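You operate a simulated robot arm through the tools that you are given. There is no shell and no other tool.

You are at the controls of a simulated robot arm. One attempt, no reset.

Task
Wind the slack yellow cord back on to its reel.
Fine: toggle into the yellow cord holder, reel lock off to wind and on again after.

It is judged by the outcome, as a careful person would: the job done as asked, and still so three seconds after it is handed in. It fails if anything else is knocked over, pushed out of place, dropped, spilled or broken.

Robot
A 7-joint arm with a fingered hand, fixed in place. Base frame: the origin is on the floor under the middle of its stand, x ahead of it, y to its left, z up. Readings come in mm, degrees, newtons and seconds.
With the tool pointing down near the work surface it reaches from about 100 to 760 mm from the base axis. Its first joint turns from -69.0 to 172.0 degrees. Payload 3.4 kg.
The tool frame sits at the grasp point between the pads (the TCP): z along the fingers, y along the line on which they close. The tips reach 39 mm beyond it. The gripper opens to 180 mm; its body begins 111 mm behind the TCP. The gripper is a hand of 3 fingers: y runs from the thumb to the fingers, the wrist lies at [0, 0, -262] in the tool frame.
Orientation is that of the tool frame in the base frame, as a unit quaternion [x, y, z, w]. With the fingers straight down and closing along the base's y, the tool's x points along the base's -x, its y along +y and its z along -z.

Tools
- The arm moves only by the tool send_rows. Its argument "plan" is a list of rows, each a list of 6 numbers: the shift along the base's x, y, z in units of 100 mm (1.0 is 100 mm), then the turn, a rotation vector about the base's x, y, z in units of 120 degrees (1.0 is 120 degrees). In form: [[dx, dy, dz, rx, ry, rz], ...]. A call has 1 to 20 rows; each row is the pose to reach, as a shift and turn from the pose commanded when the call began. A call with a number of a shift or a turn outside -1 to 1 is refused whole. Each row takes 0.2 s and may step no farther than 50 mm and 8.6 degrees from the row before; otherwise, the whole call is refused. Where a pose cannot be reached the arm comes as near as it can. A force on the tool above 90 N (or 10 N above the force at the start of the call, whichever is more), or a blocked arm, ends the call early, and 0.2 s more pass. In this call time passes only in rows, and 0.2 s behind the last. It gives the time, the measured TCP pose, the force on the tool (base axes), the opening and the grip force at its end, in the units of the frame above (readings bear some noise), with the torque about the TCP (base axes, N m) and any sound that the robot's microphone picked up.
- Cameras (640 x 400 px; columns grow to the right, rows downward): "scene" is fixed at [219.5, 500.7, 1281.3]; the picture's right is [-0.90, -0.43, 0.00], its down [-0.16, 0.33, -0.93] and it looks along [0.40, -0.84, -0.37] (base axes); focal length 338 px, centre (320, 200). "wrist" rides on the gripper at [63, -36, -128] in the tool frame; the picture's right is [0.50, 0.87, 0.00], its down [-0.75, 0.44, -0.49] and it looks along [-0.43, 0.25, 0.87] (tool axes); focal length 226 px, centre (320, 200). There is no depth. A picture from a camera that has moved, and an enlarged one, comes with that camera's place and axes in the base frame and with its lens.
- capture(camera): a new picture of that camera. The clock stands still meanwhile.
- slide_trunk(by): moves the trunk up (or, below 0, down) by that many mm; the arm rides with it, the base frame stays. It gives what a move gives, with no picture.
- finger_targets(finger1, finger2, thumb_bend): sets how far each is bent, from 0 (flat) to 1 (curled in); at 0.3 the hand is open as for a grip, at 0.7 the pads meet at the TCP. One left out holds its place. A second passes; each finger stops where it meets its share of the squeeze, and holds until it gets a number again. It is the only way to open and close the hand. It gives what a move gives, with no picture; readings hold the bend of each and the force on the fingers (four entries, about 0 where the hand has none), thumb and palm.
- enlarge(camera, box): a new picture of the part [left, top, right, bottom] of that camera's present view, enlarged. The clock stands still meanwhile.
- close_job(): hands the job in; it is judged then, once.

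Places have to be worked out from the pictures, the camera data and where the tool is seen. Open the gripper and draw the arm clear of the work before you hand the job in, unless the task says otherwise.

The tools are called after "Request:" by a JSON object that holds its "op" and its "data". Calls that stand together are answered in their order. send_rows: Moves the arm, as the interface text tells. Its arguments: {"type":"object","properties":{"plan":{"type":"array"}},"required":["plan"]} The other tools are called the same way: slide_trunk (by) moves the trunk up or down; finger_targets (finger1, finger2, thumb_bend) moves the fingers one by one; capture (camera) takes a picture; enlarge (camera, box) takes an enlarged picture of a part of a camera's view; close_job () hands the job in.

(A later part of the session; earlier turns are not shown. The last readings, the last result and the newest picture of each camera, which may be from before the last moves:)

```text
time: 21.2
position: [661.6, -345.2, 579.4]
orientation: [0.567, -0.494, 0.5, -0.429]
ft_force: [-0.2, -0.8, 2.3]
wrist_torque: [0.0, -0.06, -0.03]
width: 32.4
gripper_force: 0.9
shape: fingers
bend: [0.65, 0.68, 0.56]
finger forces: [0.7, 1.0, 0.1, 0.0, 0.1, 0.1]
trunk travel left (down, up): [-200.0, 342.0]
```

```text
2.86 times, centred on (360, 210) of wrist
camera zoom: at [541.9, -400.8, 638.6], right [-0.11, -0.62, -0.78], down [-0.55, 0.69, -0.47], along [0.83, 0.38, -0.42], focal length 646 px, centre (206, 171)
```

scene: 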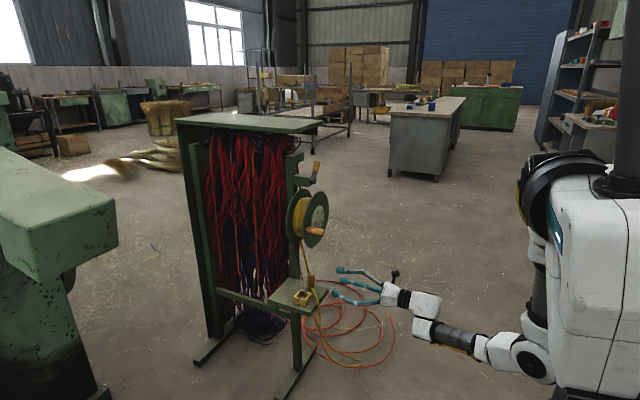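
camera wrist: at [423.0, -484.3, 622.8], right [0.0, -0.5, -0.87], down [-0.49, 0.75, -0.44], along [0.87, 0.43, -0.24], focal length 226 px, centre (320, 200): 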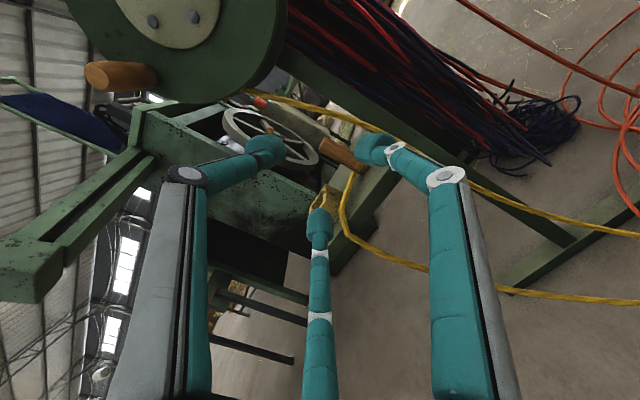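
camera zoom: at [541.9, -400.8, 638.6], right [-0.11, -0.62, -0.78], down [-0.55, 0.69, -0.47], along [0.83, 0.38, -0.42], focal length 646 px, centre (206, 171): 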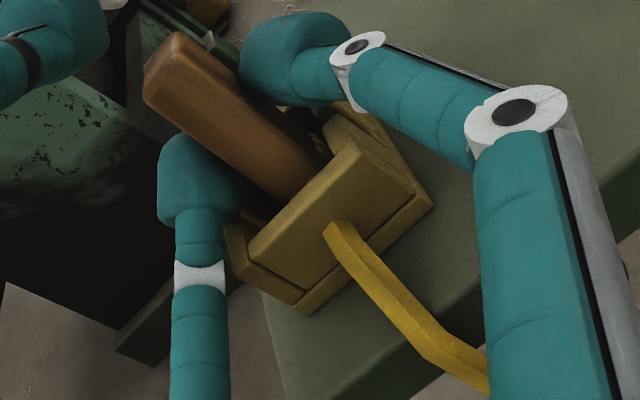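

The fingers are loosening, with only about 1 N left. I'll lift the hand slightly off the wall, then open further.

Request:
{"op": "send_rows", "data": {"plan": [[0, 0, 0.04, 0, 0, 0], [0, 0, 0.08, 0, 0, 0]]}}

Request:
{"op": "finger_targets", "data": {"finger1": 0.6, "finger2": 0.62}}

Request:
{"op": "enlarge", "data": {"camera": "scene", "box": [285, 262, 325, 310]}}

Request:
{"op": "enlarge", "data": {"camera": "wrist", "box": [290, 140, 430, 280]}}

```text
time: 21.8
position: [662.7, -345.4, 584.7]
orientation: [0.567, -0.493, 0.501, -0.43]
ft_force: [0.1, -0.6, 0.0]
wrist_torque: [0.02, 0.0, -0.01]
width: 33.9
gripper_force: 0.5
shape: fingers
bend: [0.64, 0.68, 0.56]
finger forces: [0.9, 0.8, 0.1, 0.0, 0.0, 0.0]
trunk travel left (down, up): [-200.0, 342.0]
```

```text
time: 22.8
position: [663.5, -345.0, 584.7]
orientation: [0.567, -0.494, 0.5, -0.43]
ft_force: [0.5, 0.0, 0.3]
wrist_torque: [-0.04, 0.01, -0.02]
width: 40.9
gripper_force: 0.1
shape: fingers
bend: [0.6, 0.62, 0.56]
finger forces: [0.0, 0.1, 0.0, 0.0, 0.1, 0.0]
trunk travel left (down, up): [-200.0, 342.0]
```

```text
8.33 times, centred on (305, 286) of scene
camera zoom: at [219.5, 500.7, 1281.3], right [-0.9, -0.43, 0.0], down [-0.16, 0.33, -0.93], along [0.4, -0.84, -0.37], focal length 2814 px, centre (445, -517)
```

zoom: 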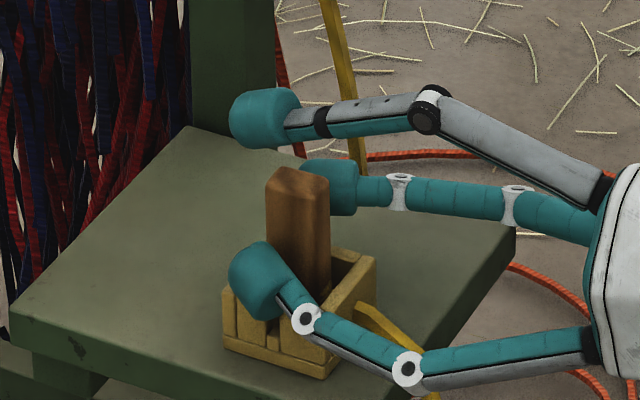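

```text
2.86 times, centred on (360, 210) of wrist
camera zoom: at [542.8, -400.9, 646.3], right [-0.11, -0.62, -0.78], down [-0.55, 0.69, -0.47], along [0.83, 0.38, -0.42], focal length 646 px, centre (206, 171)
```

zoom: 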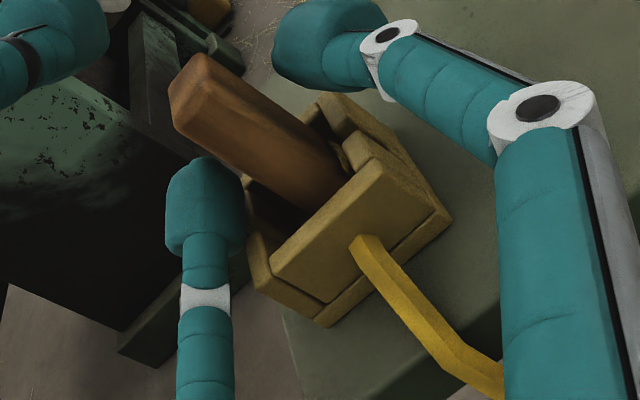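

The toggle stands free in the holder with zero finger force. I'll retract the hand straight back along its axis.

Request:
{"op": "send_rows", "data": {"plan": [[-0.1, 0, 0.02, 0, 0, 0], [-0.25, 0, 0.04, 0, 0, 0], [-0.45, 0, 0.07, 0, 0, 0], [-0.7, 0, 0.1, 0, 0, 0], [-1.0, 0, 0.15, 0, 0, 0]]}}

Request:
{"op": "enlarge", "data": {"camera": "scene", "box": [270, 250, 350, 320]}}

Request:
{"op": "capture", "data": {"camera": "wrist"}}

```text
time: 24.0
position: [562.4, -344.5, 600.1]
orientation: [0.568, -0.493, 0.5, -0.429]
ft_force: [-0.5, -0.9, 0.1]
wrist_torque: [-0.01, 0.01, -0.02]
width: 40.8
gripper_force: 0.1
shape: fingers
bend: [0.6, 0.62, 0.56]
finger forces: [0.0, 0.0, 0.0, 0.0, 0.0, 0.0]
trunk travel left (down, up): [-200.0, 342.0]
```

```text
5.71 times, centred on (310, 285) of scene
camera zoom: at [219.5, 500.7, 1281.3], right [-0.9, -0.43, 0.0], down [-0.16, 0.33, -0.93], along [0.4, -0.84, -0.37], focal length 1930 px, centre (377, -286)
```

zoom: 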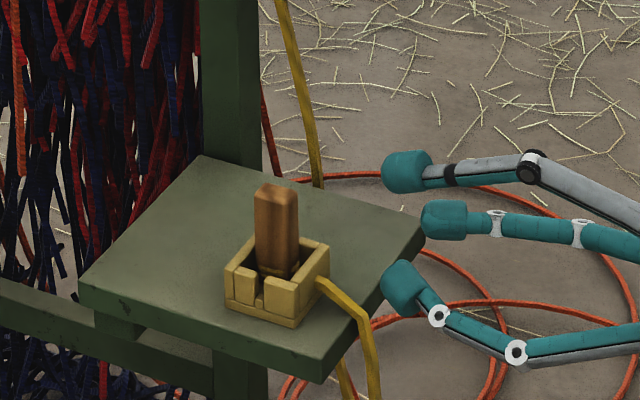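

```text
taken
camera wrist: at [442.9, -399.9, 661.2], right [-0.11, -0.62, -0.78], down [-0.55, 0.69, -0.47], along [0.83, 0.38, -0.42], focal length 226 px, centre (320, 200)
```

wrist: 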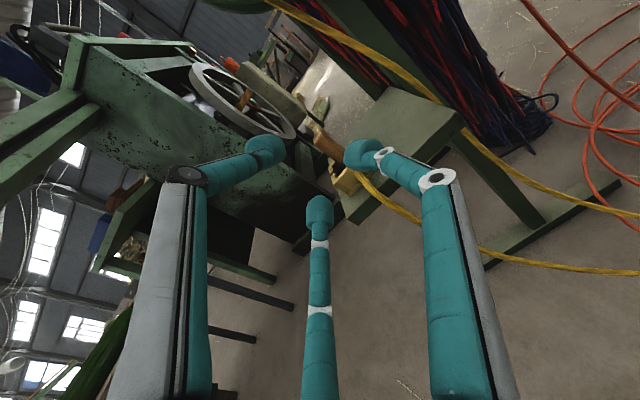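

The toggle sits upright in the holder. Next is the lock lever, pivot about (710, -473, 919), handle leaning to -y. I'll back off, straighten the tool, close the fingers into a poker and rise to a point on the -y side of the handle.

Request:
{"op": "send_rows", "data": {"plan": [[-0.05, -0.05, 0.15, 0.018, -0.016, 0], [-0.1, -0.15, 0.35, 0.035, -0.032, 0], [-0.15, -0.25, 0.55, 0.053, -0.048, 0], [-0.2, -0.4, 0.75, 0.07, -0.064, 0], [-0.2, -0.5, 1.0, 0.07, -0.064, 0]]}}

Request:
{"op": "send_rows", "data": {"plan": [[0, -0.15, 0.2, 0, 0, 0], [0, -0.3, 0.4, 0, 0, 0], [0, -0.45, 0.6, 0, 0, 0], [0, -0.6, 0.8, 0, 0, 0], [0, -0.75, 1.0, 0, 0, 0]]}}

Request:
{"op": "send_rows", "data": {"plan": [[0, -0.15, 0.2, 0, 0, 0], [0, -0.3, 0.4, 0, 0, 0], [0, -0.45, 0.6, 0, 0, 0], [0, -0.6, 0.8, 0, 0, 0], [0, -0.75, 1.0, 0, 0, 0]]}}

Request:
{"op": "finger_targets", "data": {"finger1": 0.7, "finger2": 0.7, "thumb_bend": 0.7}}

Request:
{"op": "capture", "data": {"camera": "wrist"}}

Request:
{"op": "capture", "data": {"camera": "scene"}}

```text
time: 25.2
position: [542.2, -396.9, 700.2]
orientation: [-0.5, 0.499, -0.499, 0.502]
ft_force: [0.3, -0.8, 0.0]
wrist_torque: [0.04, 0.01, 0.01]
width: 40.9
gripper_force: 0.1
shape: fingers
bend: [0.6, 0.62, 0.56]
finger forces: [0.0, 0.1, 0.0, 0.1, 0.0, 0.0]
trunk travel left (down, up): [-200.0, 342.0]
```

```text
time: 26.4
position: [542.9, -472.2, 799.1]
orientation: [-0.5, 0.5, -0.5, 0.501]
ft_force: [0.4, -0.5, -0.1]
wrist_torque: [-0.02, 0.01, 0.02]
width: 41.0
gripper_force: 0.0
shape: fingers
bend: [0.6, 0.62, 0.56]
finger forces: [0.0, 0.0, 0.1, 0.0, 0.0, 0.0]
trunk travel left (down, up): [-200.0, 342.0]
```

```text
time: 27.6
position: [542.9, -545.8, 900.6]
orientation: [-0.5, 0.499, -0.499, 0.502]
ft_force: [0.3, 0.0, 0.2]
wrist_torque: [0.05, 0.02, 0.03]
width: 40.8
gripper_force: 0.0
shape: fingers
bend: [0.6, 0.62, 0.56]
finger forces: [0.0, 0.0, 0.0, 0.0, 0.1, 0.0]
trunk travel left (down, up): [-200.0, 342.0]
```

```text
time: 28.6
position: [543.7, -546.0, 900.3]
orientation: [-0.5, 0.498, -0.5, 0.502]
ft_force: [-0.6, 0.5, -0.5]
wrist_torque: [0.0, -0.02, 0.02]
width: 0.0
gripper_force: 0.0
shape: fingers
bend: [0.7, 0.7, 0.7]
finger forces: [0.1, 0.0, 0.0, 0.0, 0.0, 0.0]
trunk travel left (down, up): [-200.0, 342.0]
```

```text
taken
camera wrist: at [416.0, -607.8, 935.5], right [0.0, -0.5, -0.87], down [-0.49, 0.75, -0.44], along [0.87, 0.43, -0.24], focal length 226 px, centre (320, 200)
```

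wrist: 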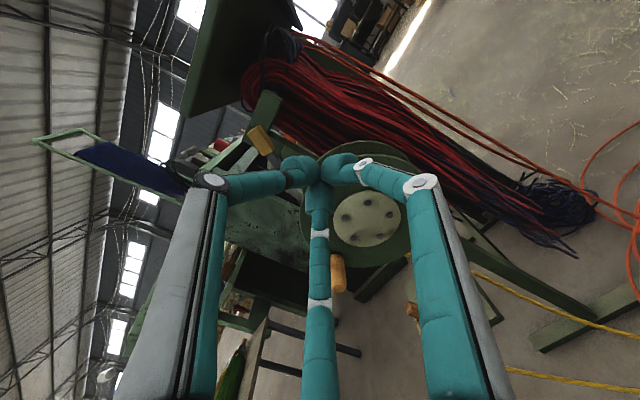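

```text
taken
```

scene: 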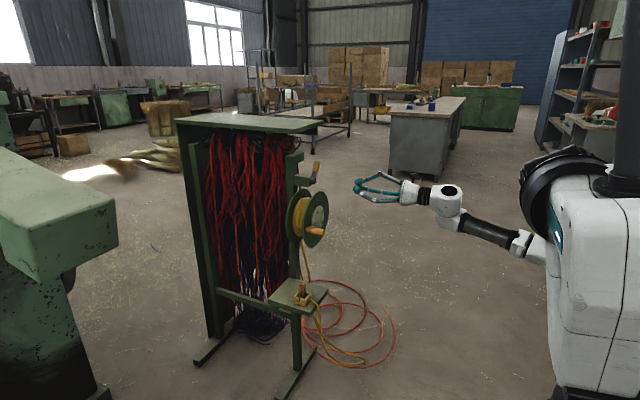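

Good view. I'll zoom on the lever and the reel from here to refine their positions.

Request:
{"op": "enlarge", "data": {"camera": "wrist", "box": [200, 80, 440, 300]}}

Request:
{"op": "enlarge", "data": {"camera": "scene", "box": [280, 140, 400, 215]}}

```text
1.82 times, centred on (320, 190) of wrist
camera zoom: at [416.0, -607.8, 935.5], right [0.0, -0.5, -0.87], down [-0.49, 0.75, -0.44], along [0.87, 0.43, -0.24], focal length 411 px, centre (320, 218)
```

zoom: 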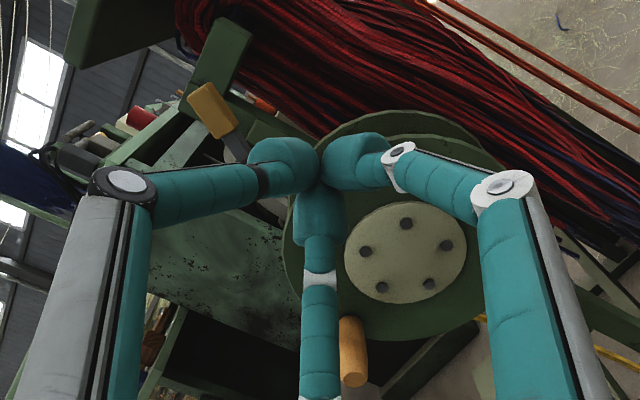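

```text
5.33 times, centred on (340, 178) of scene
camera zoom: at [219.5, 500.7, 1281.3], right [-0.9, -0.43, 0.0], down [-0.16, 0.33, -0.93], along [0.4, -0.84, -0.37], focal length 1801 px, centre (213, 320)
```

zoom: 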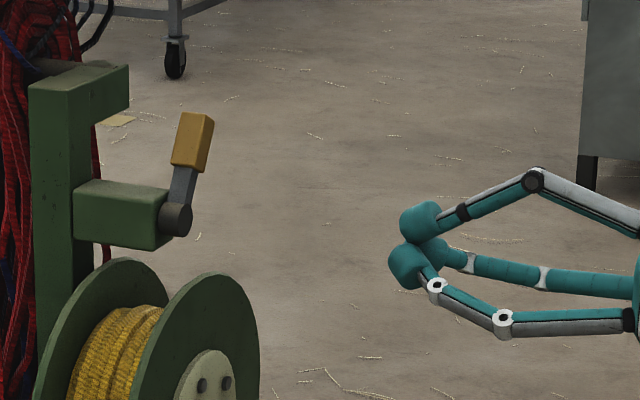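

The handle centre is at about (711, -500, 961), spanning z 945–973. The bracket and top arm are clear for x<730 and z<985. I'll bring the closed fingertips in at (682, -541, 955) on the -y side of the handle.

Request:
{"op": "send_rows", "data": {"plan": [[0.1, 0.02, 0.2, 0, 0, 0], [0.3, 0.05, 0.4, 0, 0, 0], [0.5, 0.05, 0.55, 0, 0, 0], [0.75, 0.05, 0.55, 0, 0, 0], [1.0, 0.05, 0.55, 0, 0, 0]]}}

Request:
{"op": "send_rows", "data": {"plan": [[0.13, 0, 0, 0, 0, 0], [0.26, 0, 0, 0, 0, 0], [0.38, 0, 0, 0, 0, 0]]}}

Request:
{"op": "enlarge", "data": {"camera": "wrist", "box": [200, 60, 440, 280]}}

Request:
{"op": "enlarge", "data": {"camera": "scene", "box": [280, 140, 400, 215]}}

```text
time: 29.8
position: [643.3, -542.3, 954.2]
orientation: [0.501, -0.499, 0.5, -0.501]
ft_force: [0.0, -1.0, -0.2]
wrist_torque: [0.01, -0.02, -0.01]
width: 0.0
gripper_force: 0.1
shape: fingers
bend: [0.7, 0.7, 0.7]
finger forces: [0.0, 0.0, 0.0, 0.0, 0.1, 0.0]
trunk travel left (down, up): [-200.0, 342.0]
```

```text
time: 30.6
position: [680.6, -541.6, 954.3]
orientation: [-0.5, 0.498, -0.499, 0.502]
ft_force: [-0.2, -1.0, 0.0]
wrist_torque: [0.0, 0.03, 0.0]
width: 0.1
gripper_force: 0.0
shape: fingers
bend: [0.7, 0.7, 0.7]
finger forces: [0.1, 0.1, 0.0, 0.0, 0.0, 0.0]
trunk travel left (down, up): [-200.0, 342.0]
```

```text
1.82 times, centred on (320, 170) of wrist
camera zoom: at [553.9, -603.8, 988.9], right [0.0, -0.5, -0.87], down [-0.49, 0.75, -0.44], along [0.87, 0.43, -0.24], focal length 411 px, centre (320, 254)
```

zoom: 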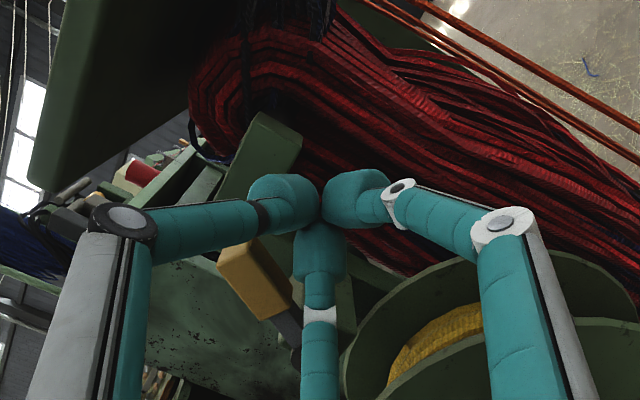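

```text
5.33 times, centred on (340, 178) of scene
camera zoom: at [219.5, 500.7, 1281.3], right [-0.9, -0.43, 0.0], down [-0.16, 0.33, -0.93], along [0.4, -0.84, -0.37], focal length 1801 px, centre (213, 320)
```

zoom: 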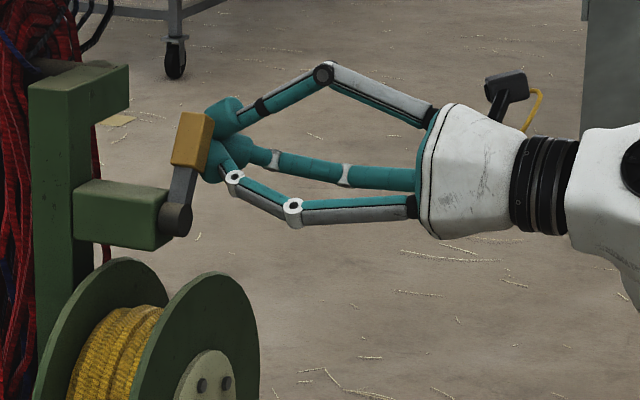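

The tips are just behind the handle on its -y side. I'll push the handle toward +y in small steps and watch force and sound.

Request:
{"op": "send_rows", "data": {"plan": [[0, 0.05, 0, 0, 0, 0], [0, 0.1, 0, 0, 0, 0], [0, 0.15, 0, 0, 0, 0], [0, 0.2, 0, 0, 0, 0], [0, 0.25, 0, 0, 0, 0]]}}

Request:
{"op": "enlarge", "data": {"camera": "scene", "box": [280, 140, 400, 215]}}

```text
time: 31.8
position: [681.3, -517.7, 955.5]
orientation: [-0.499, 0.499, -0.5, 0.502]
ft_force: [-1.4, -3.5, -1.7]
wrist_torque: [0.0, 0.01, -0.06]
width: 0.2
gripper_force: 3.0
shape: fingers
bend: [0.69, 0.7, 0.7]
finger forces: [0.1, 5.6, 0.1, 0.0, 0.1, 0.0]
trunk travel left (down, up): [-200.0, 342.0]
```

```text
5.33 times, centred on (340, 178) of scene
camera zoom: at [219.5, 500.7, 1281.3], right [-0.9, -0.43, 0.0], down [-0.16, 0.33, -0.93], along [0.4, -0.84, -0.37], focal length 1801 px, centre (213, 320)
```

zoom: 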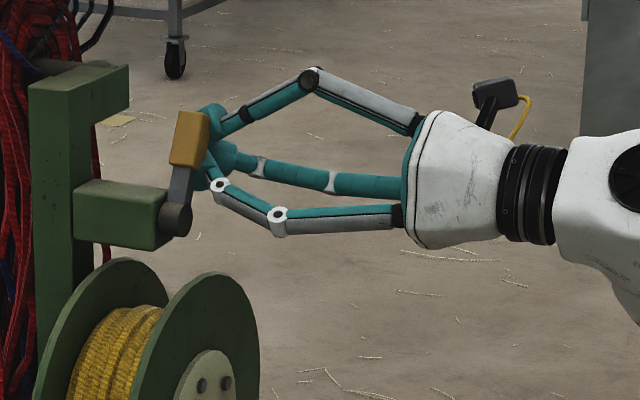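

The lever is swinging with about 4 N of force. I'll keep pushing toward +y.

Request:
{"op": "send_rows", "data": {"plan": [[0, 0.06, 0, 0, 0, 0], [0, 0.12, 0, 0, 0, 0], [0, 0.18, 0, 0, 0, 0], [0, 0.24, 0, 0, 0, 0], [0, 0.3, 0, 0, 0, 0]]}}

Request:
{"op": "enlarge", "data": {"camera": "scene", "box": [280, 140, 400, 215]}}

```text
time: 33.0
position: [680.9, -484.7, 955.3]
orientation: [-0.5, 0.498, -0.5, 0.501]
ft_force: [-0.3, 0.4, 0.2]
wrist_torque: [0.0, 0.01, -0.02]
width: 0.0
gripper_force: 0.0
shape: fingers
bend: [0.69, 0.7, 0.7]
finger forces: [0.0, 0.0, 0.0, 0.1, 0.0, 0.0]
trunk travel left (down, up): [-200.0, 342.0]
```

```text
5.33 times, centred on (340, 178) of scene
camera zoom: at [219.5, 500.7, 1281.3], right [-0.9, -0.43, 0.0], down [-0.16, 0.33, -0.93], along [0.4, -0.84, -0.37], focal length 1801 px, centre (213, 320)
```

zoom: 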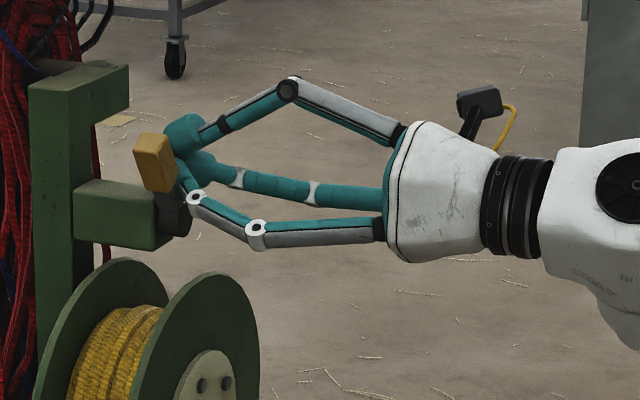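

The lever flipped over to the +y side and stays there with no load. It looks like a two-position lever, mirrored at about 31°. I'll withdraw, then go to the front of the crank knob, which I put at about (632–696, -390, 780).

Request:
{"op": "send_rows", "data": {"plan": [[-0.2, 0, 0, 0, 0, 0], [-0.4, 0, 0, 0, 0, 0], [-0.6, 0, 0, 0, 0, 0], [-0.8, 0, 0, 0, 0, 0], [-1.0, 0, 0, 0, 0, 0]]}}

Request:
{"op": "send_rows", "data": {"plan": [[-0.12, 0.1, -0.2, 0, 0, 0], [-0.12, 0.2, -0.4, 0, 0, 0], [-0.12, 0.35, -0.6, 0, 0, 0], [-0.12, 0.5, -0.8, 0, 0, 0], [-0.12, 0.6, -1.0, 0, 0, 0]]}}

Request:
{"op": "send_rows", "data": {"plan": [[0, 0.1, -0.2, 0, 0, 0], [0, 0.2, -0.4, 0, 0, 0], [0, 0.3, -0.6, 0, 0, 0], [0, 0.35, -0.74, 0, 0, 0]]}}

Request:
{"op": "finger_targets", "data": {"finger1": 0.58, "finger2": 0.58, "thumb_bend": 0.58}}

Request:
{"op": "capture", "data": {"camera": "wrist"}}

Request:
{"op": "enlarge", "data": {"camera": "scene", "box": [270, 150, 390, 260]}}

```text
time: 34.2
position: [580.9, -487.1, 956.5]
orientation: [-0.5, 0.498, -0.5, 0.501]
ft_force: [-0.1, -1.1, -0.5]
wrist_torque: [-0.02, -0.01, -0.02]
width: 0.3
gripper_force: 0.1
shape: fingers
bend: [0.69, 0.7, 0.7]
finger forces: [0.0, 0.0, 0.1, 0.0, 0.1, 0.1]
trunk travel left (down, up): [-200.0, 342.0]
```

```text
time: 35.4
position: [570.3, -425.7, 855.1]
orientation: [-0.5, 0.499, -0.499, 0.502]
ft_force: [0.2, -0.1, -0.6]
wrist_torque: [0.01, -0.01, -0.01]
width: 0.1
gripper_force: 0.1
shape: fingers
bend: [0.69, 0.7, 0.7]
finger forces: [0.0, 0.1, 0.1, 0.1, 0.1, 0.0]
trunk travel left (down, up): [-200.0, 342.0]
```

```text
time: 36.4
position: [570.0, -391.5, 782.4]
orientation: [-0.5, 0.498, -0.5, 0.502]
ft_force: [0.7, -0.6, -0.7]
wrist_torque: [-0.02, 0.0, 0.02]
width: 0.0
gripper_force: 0.0
shape: fingers
bend: [0.69, 0.7, 0.7]
finger forces: [0.0, 0.1, 0.0, 0.0, 0.0, 0.1]
trunk travel left (down, up): [-200.0, 342.0]
```

```text
time: 37.4
position: [569.6, -391.0, 782.3]
orientation: [-0.5, 0.498, -0.5, 0.502]
ft_force: [-0.2, 0.0, -0.6]
wrist_torque: [0.0, 0.05, 0.0]
width: 44.5
gripper_force: 0.0
shape: fingers
bend: [0.57, 0.57, 0.57]
finger forces: [0.1, 0.0, 0.0, 0.1, 0.1, 0.0]
trunk travel left (down, up): [-200.0, 342.0]
```

```text
taken
camera wrist: at [442.6, -454.4, 816.6], right [0.0, -0.5, -0.87], down [-0.49, 0.75, -0.44], along [0.87, 0.43, -0.24], focal length 226 px, centre (320, 200)
```

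wrist: 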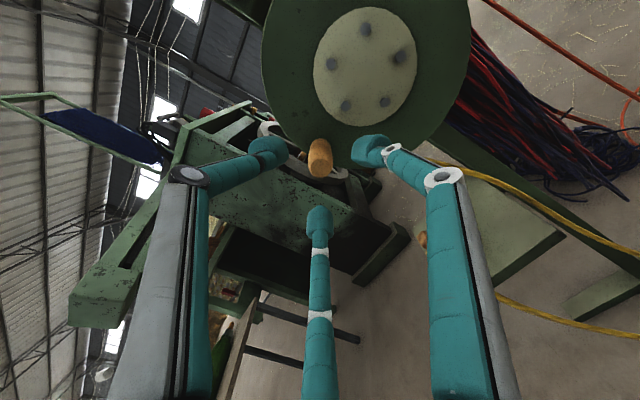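

```text
3.64 times, centred on (330, 205) of scene
camera zoom: at [219.5, 500.7, 1281.3], right [-0.9, -0.43, 0.0], down [-0.16, 0.33, -0.93], along [0.4, -0.84, -0.37], focal length 1228 px, centre (284, 182)
```

zoom: 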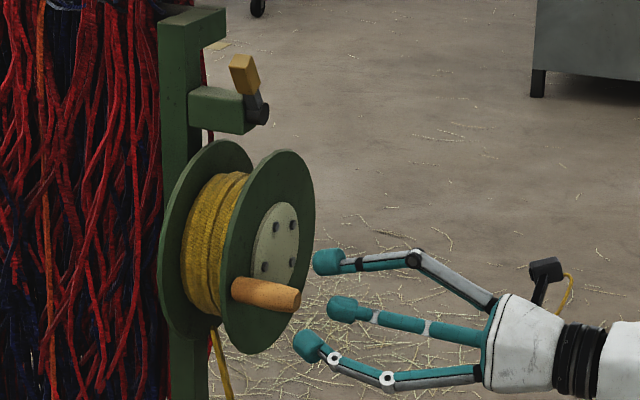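

The lever stays in its new position, and the knob appears centred between the fingertips. I'll zoom in to verify centring before advancing.

Request:
{"op": "enlarge", "data": {"camera": "wrist", "box": [270, 110, 370, 210]}}

```text
4.00 times, centred on (320, 160) of wrist
camera zoom: at [442.6, -454.4, 816.6], right [0.0, -0.5, -0.87], down [-0.49, 0.75, -0.44], along [0.87, 0.43, -0.24], focal length 904 px, centre (320, 360)
```

zoom: 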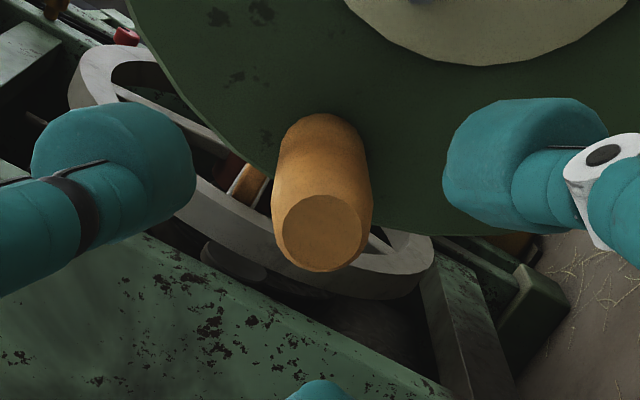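

The knob is within about 1 mm of the tool axis. I'll advance so the fingertips surround it, stopping about 15 mm short of the flange, then close to a loose cage.

Request:
{"op": "send_rows", "data": {"plan": [[0.12, 0, 0, 0, 0, 0], [0.24, 0, 0, 0, 0, 0], [0.36, 0, 0, 0, 0, 0], [0.48, 0, 0, 0, 0, 0], [0.6, 0, 0, 0, 0, 0], [0.7, 0, 0, 0, 0, 0]]}}

Request:
{"op": "finger_targets", "data": {"finger1": 0.64, "finger2": 0.64, "thumb_bend": 0.64}}

Request:
{"op": "enlarge", "data": {"camera": "wrist", "box": [230, 80, 410, 260]}}

Request:
{"op": "enlarge", "data": {"camera": "scene", "box": [270, 150, 390, 260]}}

```text
time: 38.8
position: [639.0, -391.6, 779.7]
orientation: [-0.499, 0.499, -0.5, 0.501]
ft_force: [0.0, 0.8, 0.2]
wrist_torque: [-0.02, -0.02, 0.01]
width: 44.5
gripper_force: 0.0
shape: fingers
bend: [0.57, 0.57, 0.57]
finger forces: [0.0, 0.0, 0.1, 0.0, 0.0, 0.0]
trunk travel left (down, up): [-200.0, 342.0]
```

```text
time: 39.8
position: [638.4, -390.5, 781.3]
orientation: [-0.5, 0.499, -0.5, 0.502]
ft_force: [0.1, -0.2, -0.2]
wrist_torque: [0.0, -0.01, 0.0]
width: 18.7
gripper_force: 0.1
shape: fingers
bend: [0.64, 0.64, 0.64]
finger forces: [0.0, 0.1, 0.0, 0.0, 0.1, 0.0]
trunk travel left (down, up): [-200.0, 342.0]
```

```text
2.22 times, centred on (320, 170) of wrist
camera zoom: at [512.0, -454.0, 815.4], right [0.0, -0.5, -0.87], down [-0.49, 0.75, -0.44], along [0.87, 0.43, -0.24], focal length 502 px, centre (320, 267)
```

zoom: 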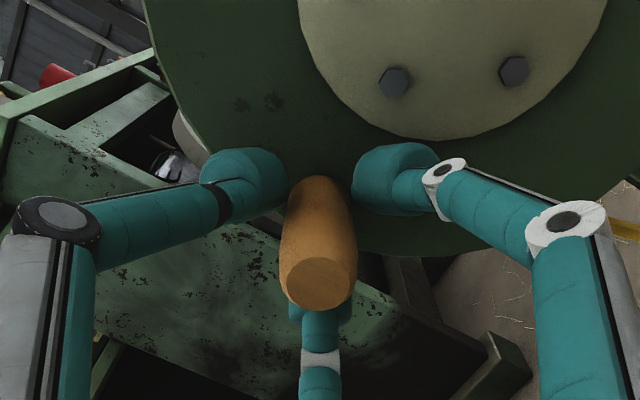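

```text
3.64 times, centred on (330, 205) of scene
camera zoom: at [219.5, 500.7, 1281.3], right [-0.9, -0.43, 0.0], down [-0.16, 0.33, -0.93], along [0.4, -0.84, -0.37], focal length 1228 px, centre (284, 182)
```

zoom: 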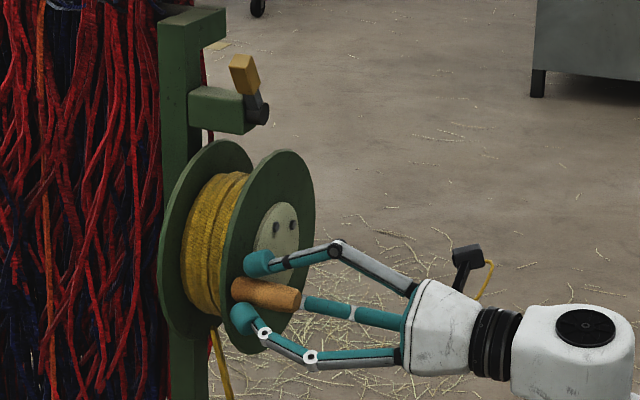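

The cage surrounds the knob without touching it. As a test, I'll turn it about 25° in the winding direction (the +y side going up) and check force and reel motion.

Request:
{"op": "send_rows", "data": {"plan": [[0, -0.003, 0.076, 0, 0, 0], [0, -0.013, 0.151, 0, 0, 0], [0, -0.03, 0.225, 0, 0, 0], [0, -0.053, 0.298, 0, 0, 0], [0, -0.082, 0.368, 0, 0, 0]]}}

Request:
{"op": "enlarge", "data": {"camera": "wrist", "box": [230, 80, 410, 260]}}

Request:
{"op": "enlarge", "data": {"camera": "scene", "box": [270, 150, 390, 260]}}

```text
time: 41.0
position: [638.2, -399.4, 817.8]
orientation: [-0.499, 0.5, -0.499, 0.502]
ft_force: [0.3, -0.2, -0.9]
wrist_torque: [0.01, -0.04, -0.03]
width: 18.9
gripper_force: 0.2
shape: fingers
bend: [0.64, 0.64, 0.64]
finger forces: [0.0, 0.1, 0.0, 0.0, 0.0, 0.1]
trunk travel left (down, up): [-200.0, 342.0]
```

```text
2.22 times, centred on (320, 170) of wrist
camera zoom: at [511.7, -462.6, 852.2], right [0.0, -0.5, -0.87], down [-0.49, 0.75, -0.44], along [0.87, 0.43, -0.24], focal length 502 px, centre (320, 267)
```

zoom: 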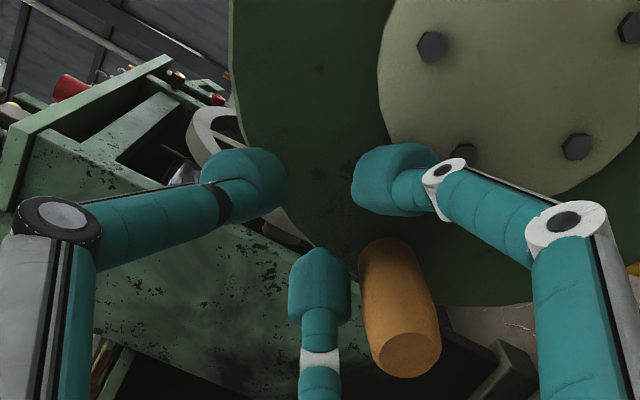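

```text
3.64 times, centred on (330, 205) of scene
camera zoom: at [219.5, 500.7, 1281.3], right [-0.9, -0.43, 0.0], down [-0.16, 0.33, -0.93], along [0.4, -0.84, -0.37], focal length 1228 px, centre (284, 182)
```

zoom: 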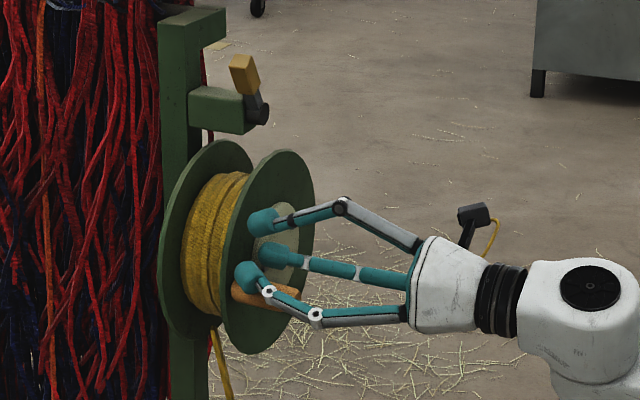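

The knob slipped out through the gap between the two lower fingers, so the cage was too loose. I'll open wider, go back down around the knob, and grip it properly this time.

Request:
{"op": "finger_targets", "data": {"finger1": 0.57, "finger2": 0.57, "thumb_bend": 0.57}}

Request:
{"op": "send_rows", "data": {"plan": [[0, 0.03, -0.08, 0, 0, 0], [0, 0.05, -0.16, 0, 0, 0], [0, 0.07, -0.24, 0, 0, 0], [0, 0.082, -0.32, 0, 0, 0], [0, 0.082, -0.368, 0, 0, 0]]}}

Request:
{"op": "finger_targets", "data": {"finger1": 0.7, "finger2": 0.7, "thumb_bend": 0.7}}

Request:
{"op": "enlarge", "data": {"camera": "wrist", "box": [230, 80, 410, 260]}}

```text
time: 42.0
position: [637.7, -398.8, 816.7]
orientation: [-0.5, 0.499, -0.5, 0.501]
ft_force: [0.0, -0.1, 0.1]
wrist_torque: [-0.01, 0.02, 0.0]
width: 48.4
gripper_force: 0.1
shape: fingers
bend: [0.56, 0.56, 0.56]
finger forces: [0.0, 0.0, 0.0, 0.1, 0.0, 0.0]
trunk travel left (down, up): [-200.0, 342.0]
```

```text
time: 43.2
position: [637.9, -391.7, 780.0]
orientation: [-0.5, 0.499, -0.5, 0.501]
ft_force: [0.5, 0.2, 0.0]
wrist_torque: [-0.01, 0.0, 0.01]
width: 48.7
gripper_force: 0.0
shape: fingers
bend: [0.56, 0.56, 0.56]
finger forces: [0.0, 0.0, 0.0, 0.1, 0.0, 0.0]
trunk travel left (down, up): [-200.0, 342.0]
```

```text
time: 44.2
position: [638.4, -391.0, 780.9]
orientation: [-0.5, 0.499, -0.5, 0.502]
ft_force: [1.5, -0.6, 0.2]
wrist_torque: [-0.02, -0.03, 0.0]
width: 11.2
gripper_force: 7.3
shape: fingers
bend: [0.66, 0.65, 0.66]
finger forces: [4.0, 4.6, 0.1, 0.0, 4.9, 0.1]
trunk travel left (down, up): [-200.0, 342.0]
```

```text
2.22 times, centred on (320, 170) of wrist
camera zoom: at [511.6, -453.4, 816.0], right [0.0, -0.5, -0.87], down [-0.49, 0.75, -0.44], along [0.87, 0.43, -0.24], focal length 502 px, centre (320, 267)
```

zoom: 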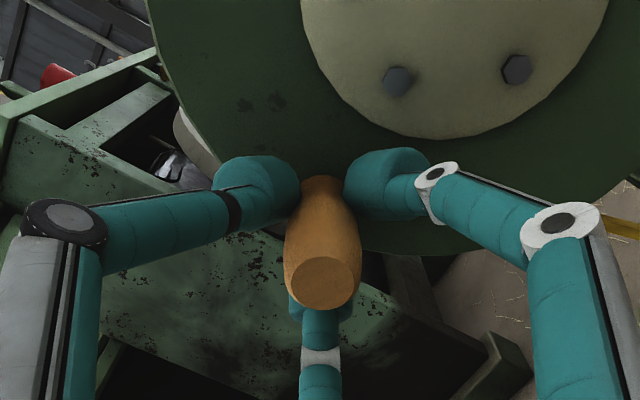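

All three fingers grip the knob evenly at 4–5 N and the same bend, so the knob axis is at about (y -391, z 781). I'll try a 20° crank in the winding direction.

Request:
{"op": "send_rows", "data": {"plan": [[0, -0.002, 0.061, 0, 0, 0], [0, -0.008, 0.121, 0, 0, 0], [0, -0.019, 0.181, 0, 0, 0], [0, -0.034, 0.24, 0, 0, 0], [0, -0.052, 0.298, 0, 0, 0]]}}

Request:
{"op": "enlarge", "data": {"camera": "wrist", "box": [230, 80, 410, 260]}}

Request:
{"op": "enlarge", "data": {"camera": "scene", "box": [270, 150, 390, 260]}}

```text
time: 45.4
position: [638.8, -395.4, 810.1]
orientation: [-0.5, 0.498, -0.5, 0.502]
ft_force: [1.5, 2.2, -0.1]
wrist_torque: [-0.01, 0.02, 0.06]
width: 11.0
gripper_force: 6.5
shape: fingers
bend: [0.66, 0.65, 0.67]
finger forces: [3.6, 5.5, 0.1, 0.0, 4.8, 0.0]
trunk travel left (down, up): [-200.0, 342.0]
```

```text
2.22 times, centred on (320, 170) of wrist
camera zoom: at [511.6, -458.8, 845.3], right [0.0, -0.5, -0.87], down [-0.49, 0.75, -0.44], along [0.87, 0.43, -0.24], focal length 502 px, centre (320, 267)
```

zoom: 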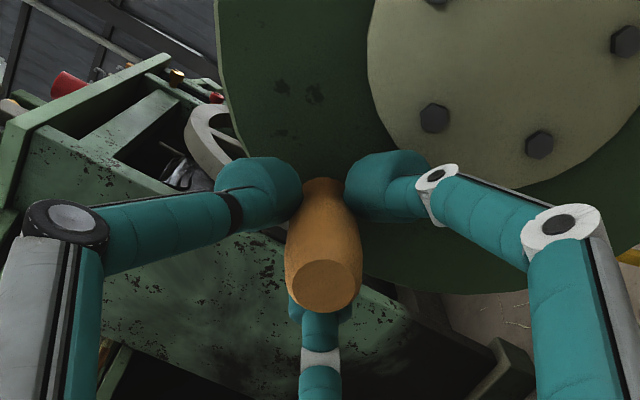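

```text
3.64 times, centred on (330, 205) of scene
camera zoom: at [219.5, 500.7, 1281.3], right [-0.9, -0.43, 0.0], down [-0.16, 0.33, -0.93], along [0.4, -0.84, -0.37], focal length 1228 px, centre (284, 182)
```

zoom: 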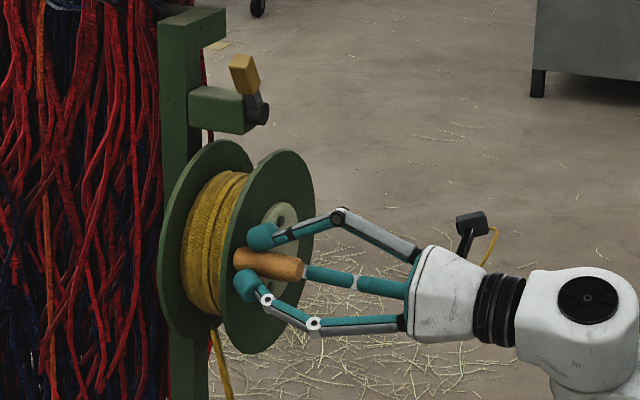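

The reel turns freely with only about 2 N, so the lock is off. I'll continue the crank up and over the top, taking the centre as (y -478, z 784) and the radius as 87.

Request:
{"op": "send_rows", "data": {"plan": [[0, -0.036, 0.113, 0, 0, 0], [0, -0.097, 0.218, 0, 0, 0], [0, -0.171, 0.314, 0, 0, 0], [0, -0.259, 0.398, 0, 0, 0], [0, -0.357, 0.47, 0, 0, 0], [0, -0.464, 0.527, 0, 0, 0], [0, -0.578, 0.568, 0, 0, 0], [0, -0.697, 0.594, 0, 0, 0], [0, -0.818, 0.602, 0, 0, 0]]}}

Request:
{"op": "enlarge", "data": {"camera": "wrist", "box": [230, 60, 410, 260]}}

Request:
{"op": "enlarge", "data": {"camera": "scene", "box": [260, 150, 420, 380]}}

```text
time: 47.4
position: [638.8, -476.7, 870.2]
orientation: [-0.5, 0.499, -0.499, 0.501]
ft_force: [-5.1, 0.1, -6.4]
wrist_torque: [-0.01, 0.24, 0.03]
width: 10.5
gripper_force: 6.6
shape: fingers
bend: [0.65, 0.65, 0.68]
finger forces: [5.1, 6.2, 0.1, 0.0, 2.6, 0.1]
trunk travel left (down, up): [-200.0, 342.0]
```

```text
2.00 times, centred on (320, 160) of wrist
camera zoom: at [512.7, -540.1, 905.8], right [0.0, -0.5, -0.87], down [-0.49, 0.75, -0.43], along [0.87, 0.43, -0.24], focal length 452 px, centre (320, 280)
```

zoom: 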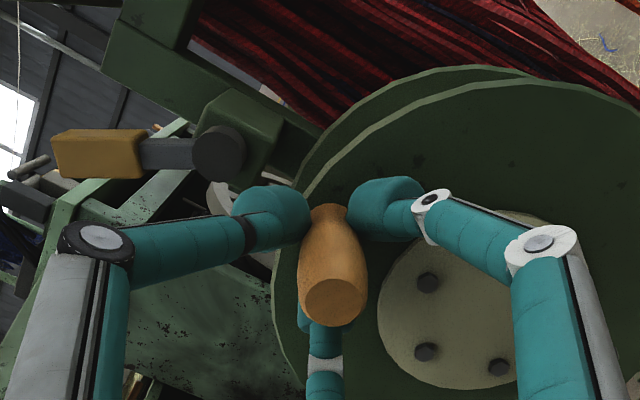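

```text
1.74 times, centred on (340, 265) of scene
camera zoom: at [219.5, 500.7, 1281.3], right [-0.9, -0.43, 0.0], down [-0.16, 0.33, -0.93], along [0.4, -0.84, -0.37], focal length 587 px, centre (285, 87)
```

zoom: 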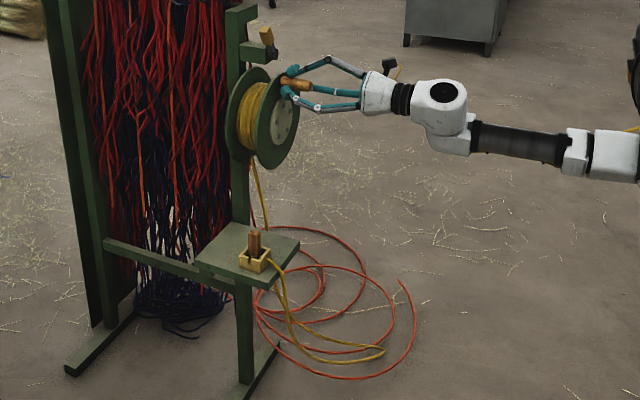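

A quarter turn is done, and the -6 N in z suggests the true radius is a bit smaller. I'm refitting to centre (y -474.5, z 783), r 83.5, and continuing from 90° to 178°.

Request:
{"op": "send_rows", "data": {"plan": [[0, -0.081, -0.053, 0, 0, 0], [0, -0.195, -0.077, 0, 0, 0], [0, -0.305, -0.117, 0, 0, 0], [0, -0.407, -0.172, 0, 0, 0], [0, -0.502, -0.24, 0, 0, 0], [0, -0.585, -0.321, 0, 0, 0], [0, -0.657, -0.413, 0, 0, 0], [0, -0.715, -0.514, 0, 0, 0], [0, -0.759, -0.622, 0, 0, 0], [0, -0.787, -0.735, 0, 0, 0], [0, -0.799, -0.851, 0, 0, 0]]}}

Request:
{"op": "enlarge", "data": {"camera": "wrist", "box": [230, 60, 410, 260]}}

Request:
{"op": "enlarge", "data": {"camera": "scene", "box": [260, 150, 420, 380]}}

```text
time: 49.8
position: [638.8, -557.7, 783.3]
orientation: [-0.5, 0.499, -0.499, 0.501]
ft_force: [-0.9, -5.3, 0.1]
wrist_torque: [-0.03, -0.01, -0.2]
width: 11.2
gripper_force: 7.3
shape: fingers
bend: [0.65, 0.66, 0.67]
finger forces: [6.2, 4.0, 0.0, 0.0, 4.8, 0.0]
trunk travel left (down, up): [-200.0, 342.0]
```

```text
2.00 times, centred on (320, 160) of wrist
camera zoom: at [512.2, -620.7, 819.3], right [0.0, -0.5, -0.87], down [-0.49, 0.75, -0.43], along [0.87, 0.43, -0.24], focal length 452 px, centre (320, 280)
```

zoom: 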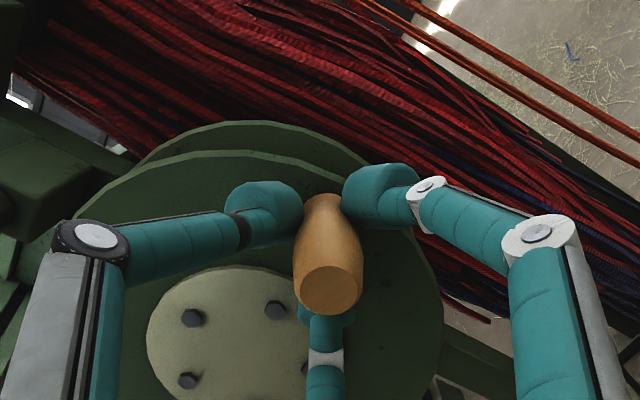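

```text
1.74 times, centred on (340, 265) of scene
camera zoom: at [219.5, 500.7, 1281.3], right [-0.9, -0.43, 0.0], down [-0.16, 0.33, -0.93], along [0.4, -0.84, -0.37], focal length 587 px, centre (285, 87)
```

zoom: 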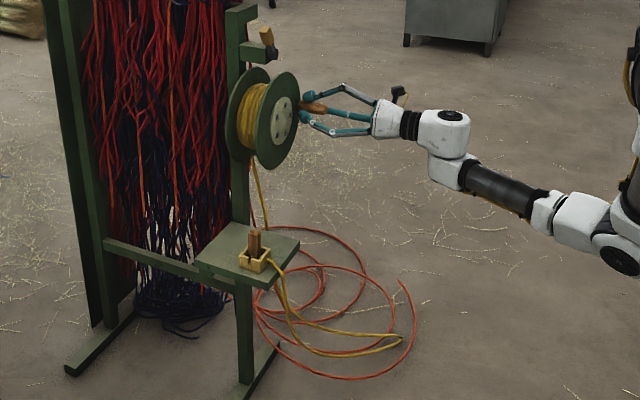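

The floor loop of yellow cord got bigger (its end moved from about (361, 363) to (387, 347)), so this direction is paying cord out. I'll reverse and crank the other way, using the refit (centre y -475.5, z 783, r 84.5), and check that the loop shrinks.

Request:
{"op": "send_rows", "data": {"plan": [[0, -0.008, 0.118, 0, 0, 0], [0, 0.03, 0.26, 0, 0, 0], [0, 0.092, 0.394, 0, 0, 0], [0, 0.177, 0.514, 0, 0, 0], [0, 0.281, 0.618, 0, 0, 0], [0, 0.401, 0.703, 0, 0, 0], [0, 0.535, 0.765, 0, 0, 0], [0, 0.677, 0.803, 0, 0, 0], [0, 0.824, 0.816, 0, 0, 0]]}}

Request:
{"op": "enlarge", "data": {"camera": "scene", "box": [260, 150, 420, 380]}}

```text
time: 51.8
position: [638.0, -475.3, 868.5]
orientation: [-0.501, 0.499, -0.498, 0.502]
ft_force: [3.3, -1.0, -0.1]
wrist_torque: [0.0, -0.02, -0.01]
width: 10.8
gripper_force: 7.0
shape: fingers
bend: [0.66, 0.65, 0.67]
finger forces: [4.0, 4.7, 0.0, 0.0, 4.3, 0.0]
trunk travel left (down, up): [-200.0, 342.0]
```

```text
1.74 times, centred on (340, 265) of scene
camera zoom: at [219.5, 500.7, 1281.3], right [-0.9, -0.43, 0.0], down [-0.16, 0.33, -0.93], along [0.4, -0.84, -0.37], focal length 587 px, centre (285, 87)
```

zoom: 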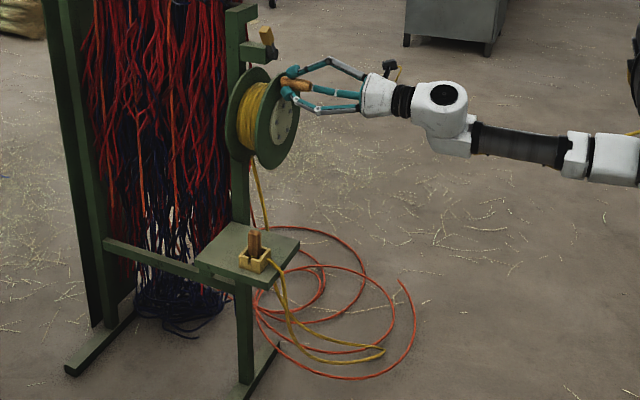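

The loop shrank back, so this is the winding direction, and forces are near zero, so the circle fit is good. I'll continue with Q2 (90°→0°) and Q3 (0°→-90°).

Request:
{"op": "send_rows", "data": {"plan": [[0, 0.147, -0.013, 0, 0, 0], [0, 0.289, -0.051, 0, 0, 0], [0, 0.422, -0.113, 0, 0, 0], [0, 0.543, -0.198, 0, 0, 0], [0, 0.647, -0.302, 0, 0, 0], [0, 0.732, -0.422, 0, 0, 0], [0, 0.794, -0.556, 0, 0, 0], [0, 0.832, -0.698, 0, 0, 0], [0, 0.845, -0.845, 0, 0, 0]]}}

Request:
{"op": "send_rows", "data": {"plan": [[0, -0.013, -0.147, 0, 0, 0], [0, -0.051, -0.289, 0, 0, 0], [0, -0.113, -0.422, 0, 0, 0], [0, -0.198, -0.543, 0, 0, 0], [0, -0.302, -0.647, 0, 0, 0], [0, -0.422, -0.732, 0, 0, 0], [0, -0.556, -0.794, 0, 0, 0], [0, -0.698, -0.832, 0, 0, 0], [0, -0.845, -0.845, 0, 0, 0]]}}

Request:
{"op": "enlarge", "data": {"camera": "scene", "box": [260, 150, 420, 380]}}

Request:
{"op": "capture", "data": {"camera": "wrist"}}

```text
time: 53.8
position: [636.6, -392.5, 781.7]
orientation: [-0.5, 0.499, -0.499, 0.502]
ft_force: [1.4, 0.7, 0.0]
wrist_torque: [0.01, 0.02, 0.0]
width: 10.3
gripper_force: 7.0
shape: fingers
bend: [0.66, 0.65, 0.67]
finger forces: [4.1, 5.3, 0.0, 0.1, 4.1, 0.0]
trunk travel left (down, up): [-200.0, 342.0]
```

```text
time: 55.8
position: [638.1, -477.3, 698.3]
orientation: [-0.499, 0.499, -0.5, 0.502]
ft_force: [-1.5, 2.0, -1.7]
wrist_torque: [0.01, 0.07, 0.02]
width: 10.1
gripper_force: 6.8
shape: fingers
bend: [0.66, 0.65, 0.67]
finger forces: [4.6, 5.4, 0.0, 0.0, 3.6, 0.1]
trunk travel left (down, up): [-200.0, 342.0]
```

```text
1.74 times, centred on (340, 265) of scene
camera zoom: at [219.5, 500.7, 1281.3], right [-0.9, -0.43, 0.0], down [-0.16, 0.33, -0.93], along [0.4, -0.84, -0.37], focal length 587 px, centre (285, 87)
```

zoom: 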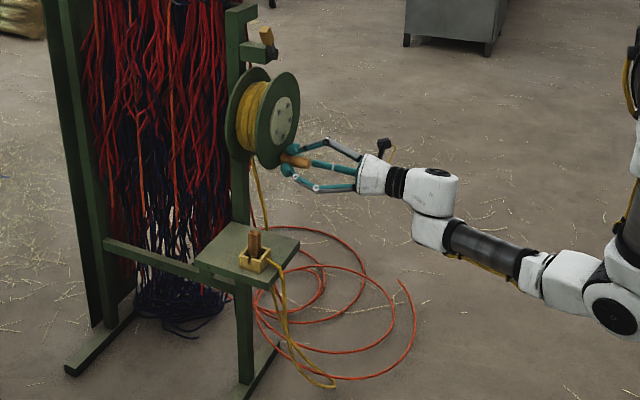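

```text
taken
camera wrist: at [511.8, -539.5, 734.0], right [0.0, -0.5, -0.87], down [-0.49, 0.75, -0.44], along [0.87, 0.43, -0.24], focal length 226 px, centre (320, 200)
```

wrist: 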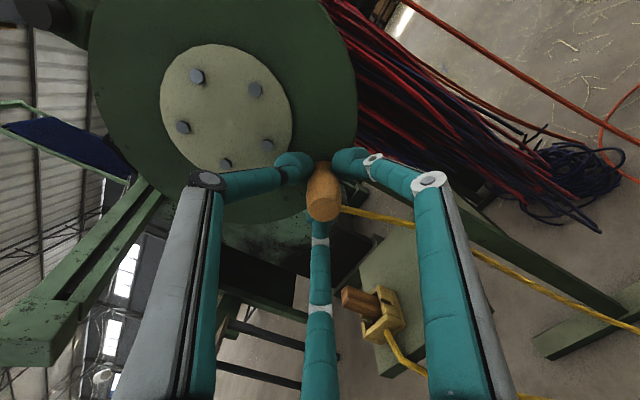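

The slack loop is shrinking steadily and the forces are tiny. I'll continue with Q4 (-90°→-180°) and Q1 (-180°→-270°), checking the loop after each.

Request:
{"op": "send_rows", "data": {"plan": [[0, -0.147, 0.013, 0, 0, 0], [0, -0.289, 0.051, 0, 0, 0], [0, -0.422, 0.113, 0, 0, 0], [0, -0.543, 0.198, 0, 0, 0], [0, -0.647, 0.302, 0, 0, 0], [0, -0.732, 0.422, 0, 0, 0], [0, -0.794, 0.556, 0, 0, 0], [0, -0.832, 0.698, 0, 0, 0], [0, -0.845, 0.845, 0, 0, 0]]}}

Request:
{"op": "enlarge", "data": {"camera": "scene", "box": [260, 150, 420, 380]}}

Request:
{"op": "send_rows", "data": {"plan": [[0, 0.013, 0.147, 0, 0, 0], [0, 0.051, 0.289, 0, 0, 0], [0, 0.113, 0.422, 0, 0, 0], [0, 0.198, 0.543, 0, 0, 0], [0, 0.302, 0.647, 0, 0, 0], [0, 0.422, 0.732, 0, 0, 0], [0, 0.556, 0.794, 0, 0, 0], [0, 0.698, 0.832, 0, 0, 0], [0, 0.845, 0.845, 0, 0, 0]]}}

Request:
{"op": "enlarge", "data": {"camera": "scene", "box": [260, 150, 420, 380]}}

```text
time: 57.8
position: [638.4, -560.1, 784.3]
orientation: [-0.499, 0.499, -0.5, 0.502]
ft_force: [-0.1, -3.1, 0.0]
wrist_torque: [-0.03, 0.03, -0.09]
width: 10.0
gripper_force: 7.5
shape: fingers
bend: [0.66, 0.65, 0.67]
finger forces: [5.2, 4.3, 0.0, 0.0, 5.0, 0.0]
trunk travel left (down, up): [-200.0, 342.0]
```

```text
1.74 times, centred on (340, 265) of scene
camera zoom: at [219.5, 500.7, 1281.3], right [-0.9, -0.43, 0.0], down [-0.16, 0.33, -0.93], along [0.4, -0.84, -0.37], focal length 587 px, centre (285, 87)
```

zoom: 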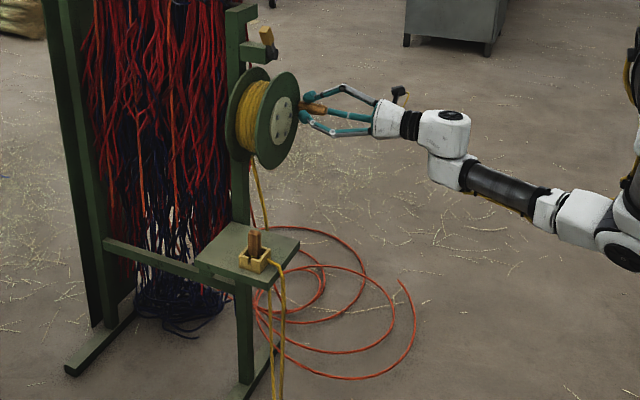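

```text
time: 59.8
position: [638.3, -474.1, 868.8]
orientation: [-0.5, 0.499, -0.5, 0.501]
ft_force: [-2.1, 0.4, -0.7]
wrist_torque: [0.0, 0.05, -0.01]
width: 10.0
gripper_force: 7.1
shape: fingers
bend: [0.66, 0.65, 0.67]
finger forces: [4.4, 5.5, 0.0, 0.0, 3.9, 0.1]
trunk travel left (down, up): [-200.0, 342.0]
```

```text
1.74 times, centred on (340, 265) of scene
camera zoom: at [219.5, 500.7, 1281.3], right [-0.9, -0.43, 0.0], down [-0.16, 0.33, -0.93], along [0.4, -0.84, -0.37], focal length 587 px, centre (285, 87)
```

zoom: 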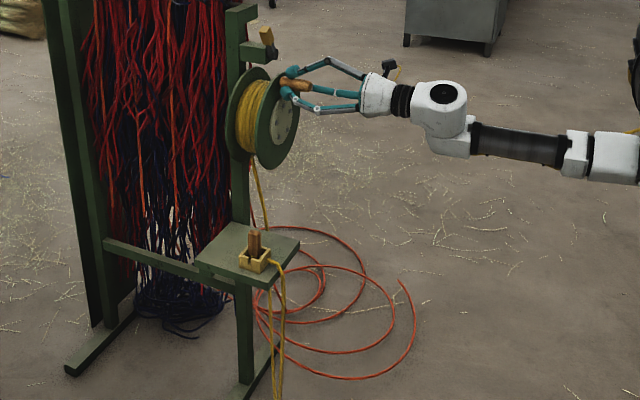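

The loop is now nearly vertical and its bottom is out of my crop. I'll look at the lowest part of the view.

Request:
{"op": "enlarge", "data": {"camera": "scene", "box": [240, 260, 400, 400]}}

```text
2.86 times, centred on (320, 330) of scene
camera zoom: at [219.5, 500.7, 1281.3], right [-0.9, -0.43, 0.0], down [-0.16, 0.33, -0.93], along [0.4, -0.84, -0.37], focal length 965 px, centre (320, -171)
```

zoom: 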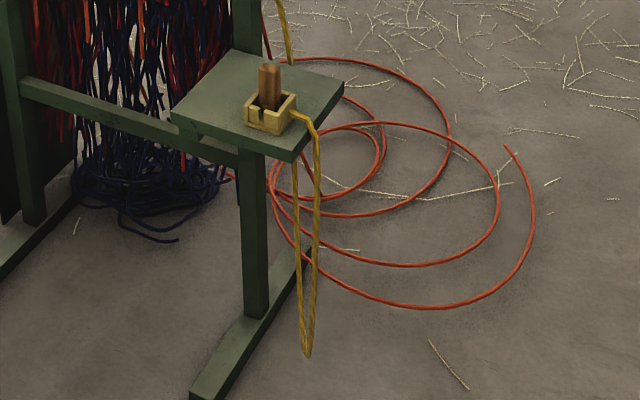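

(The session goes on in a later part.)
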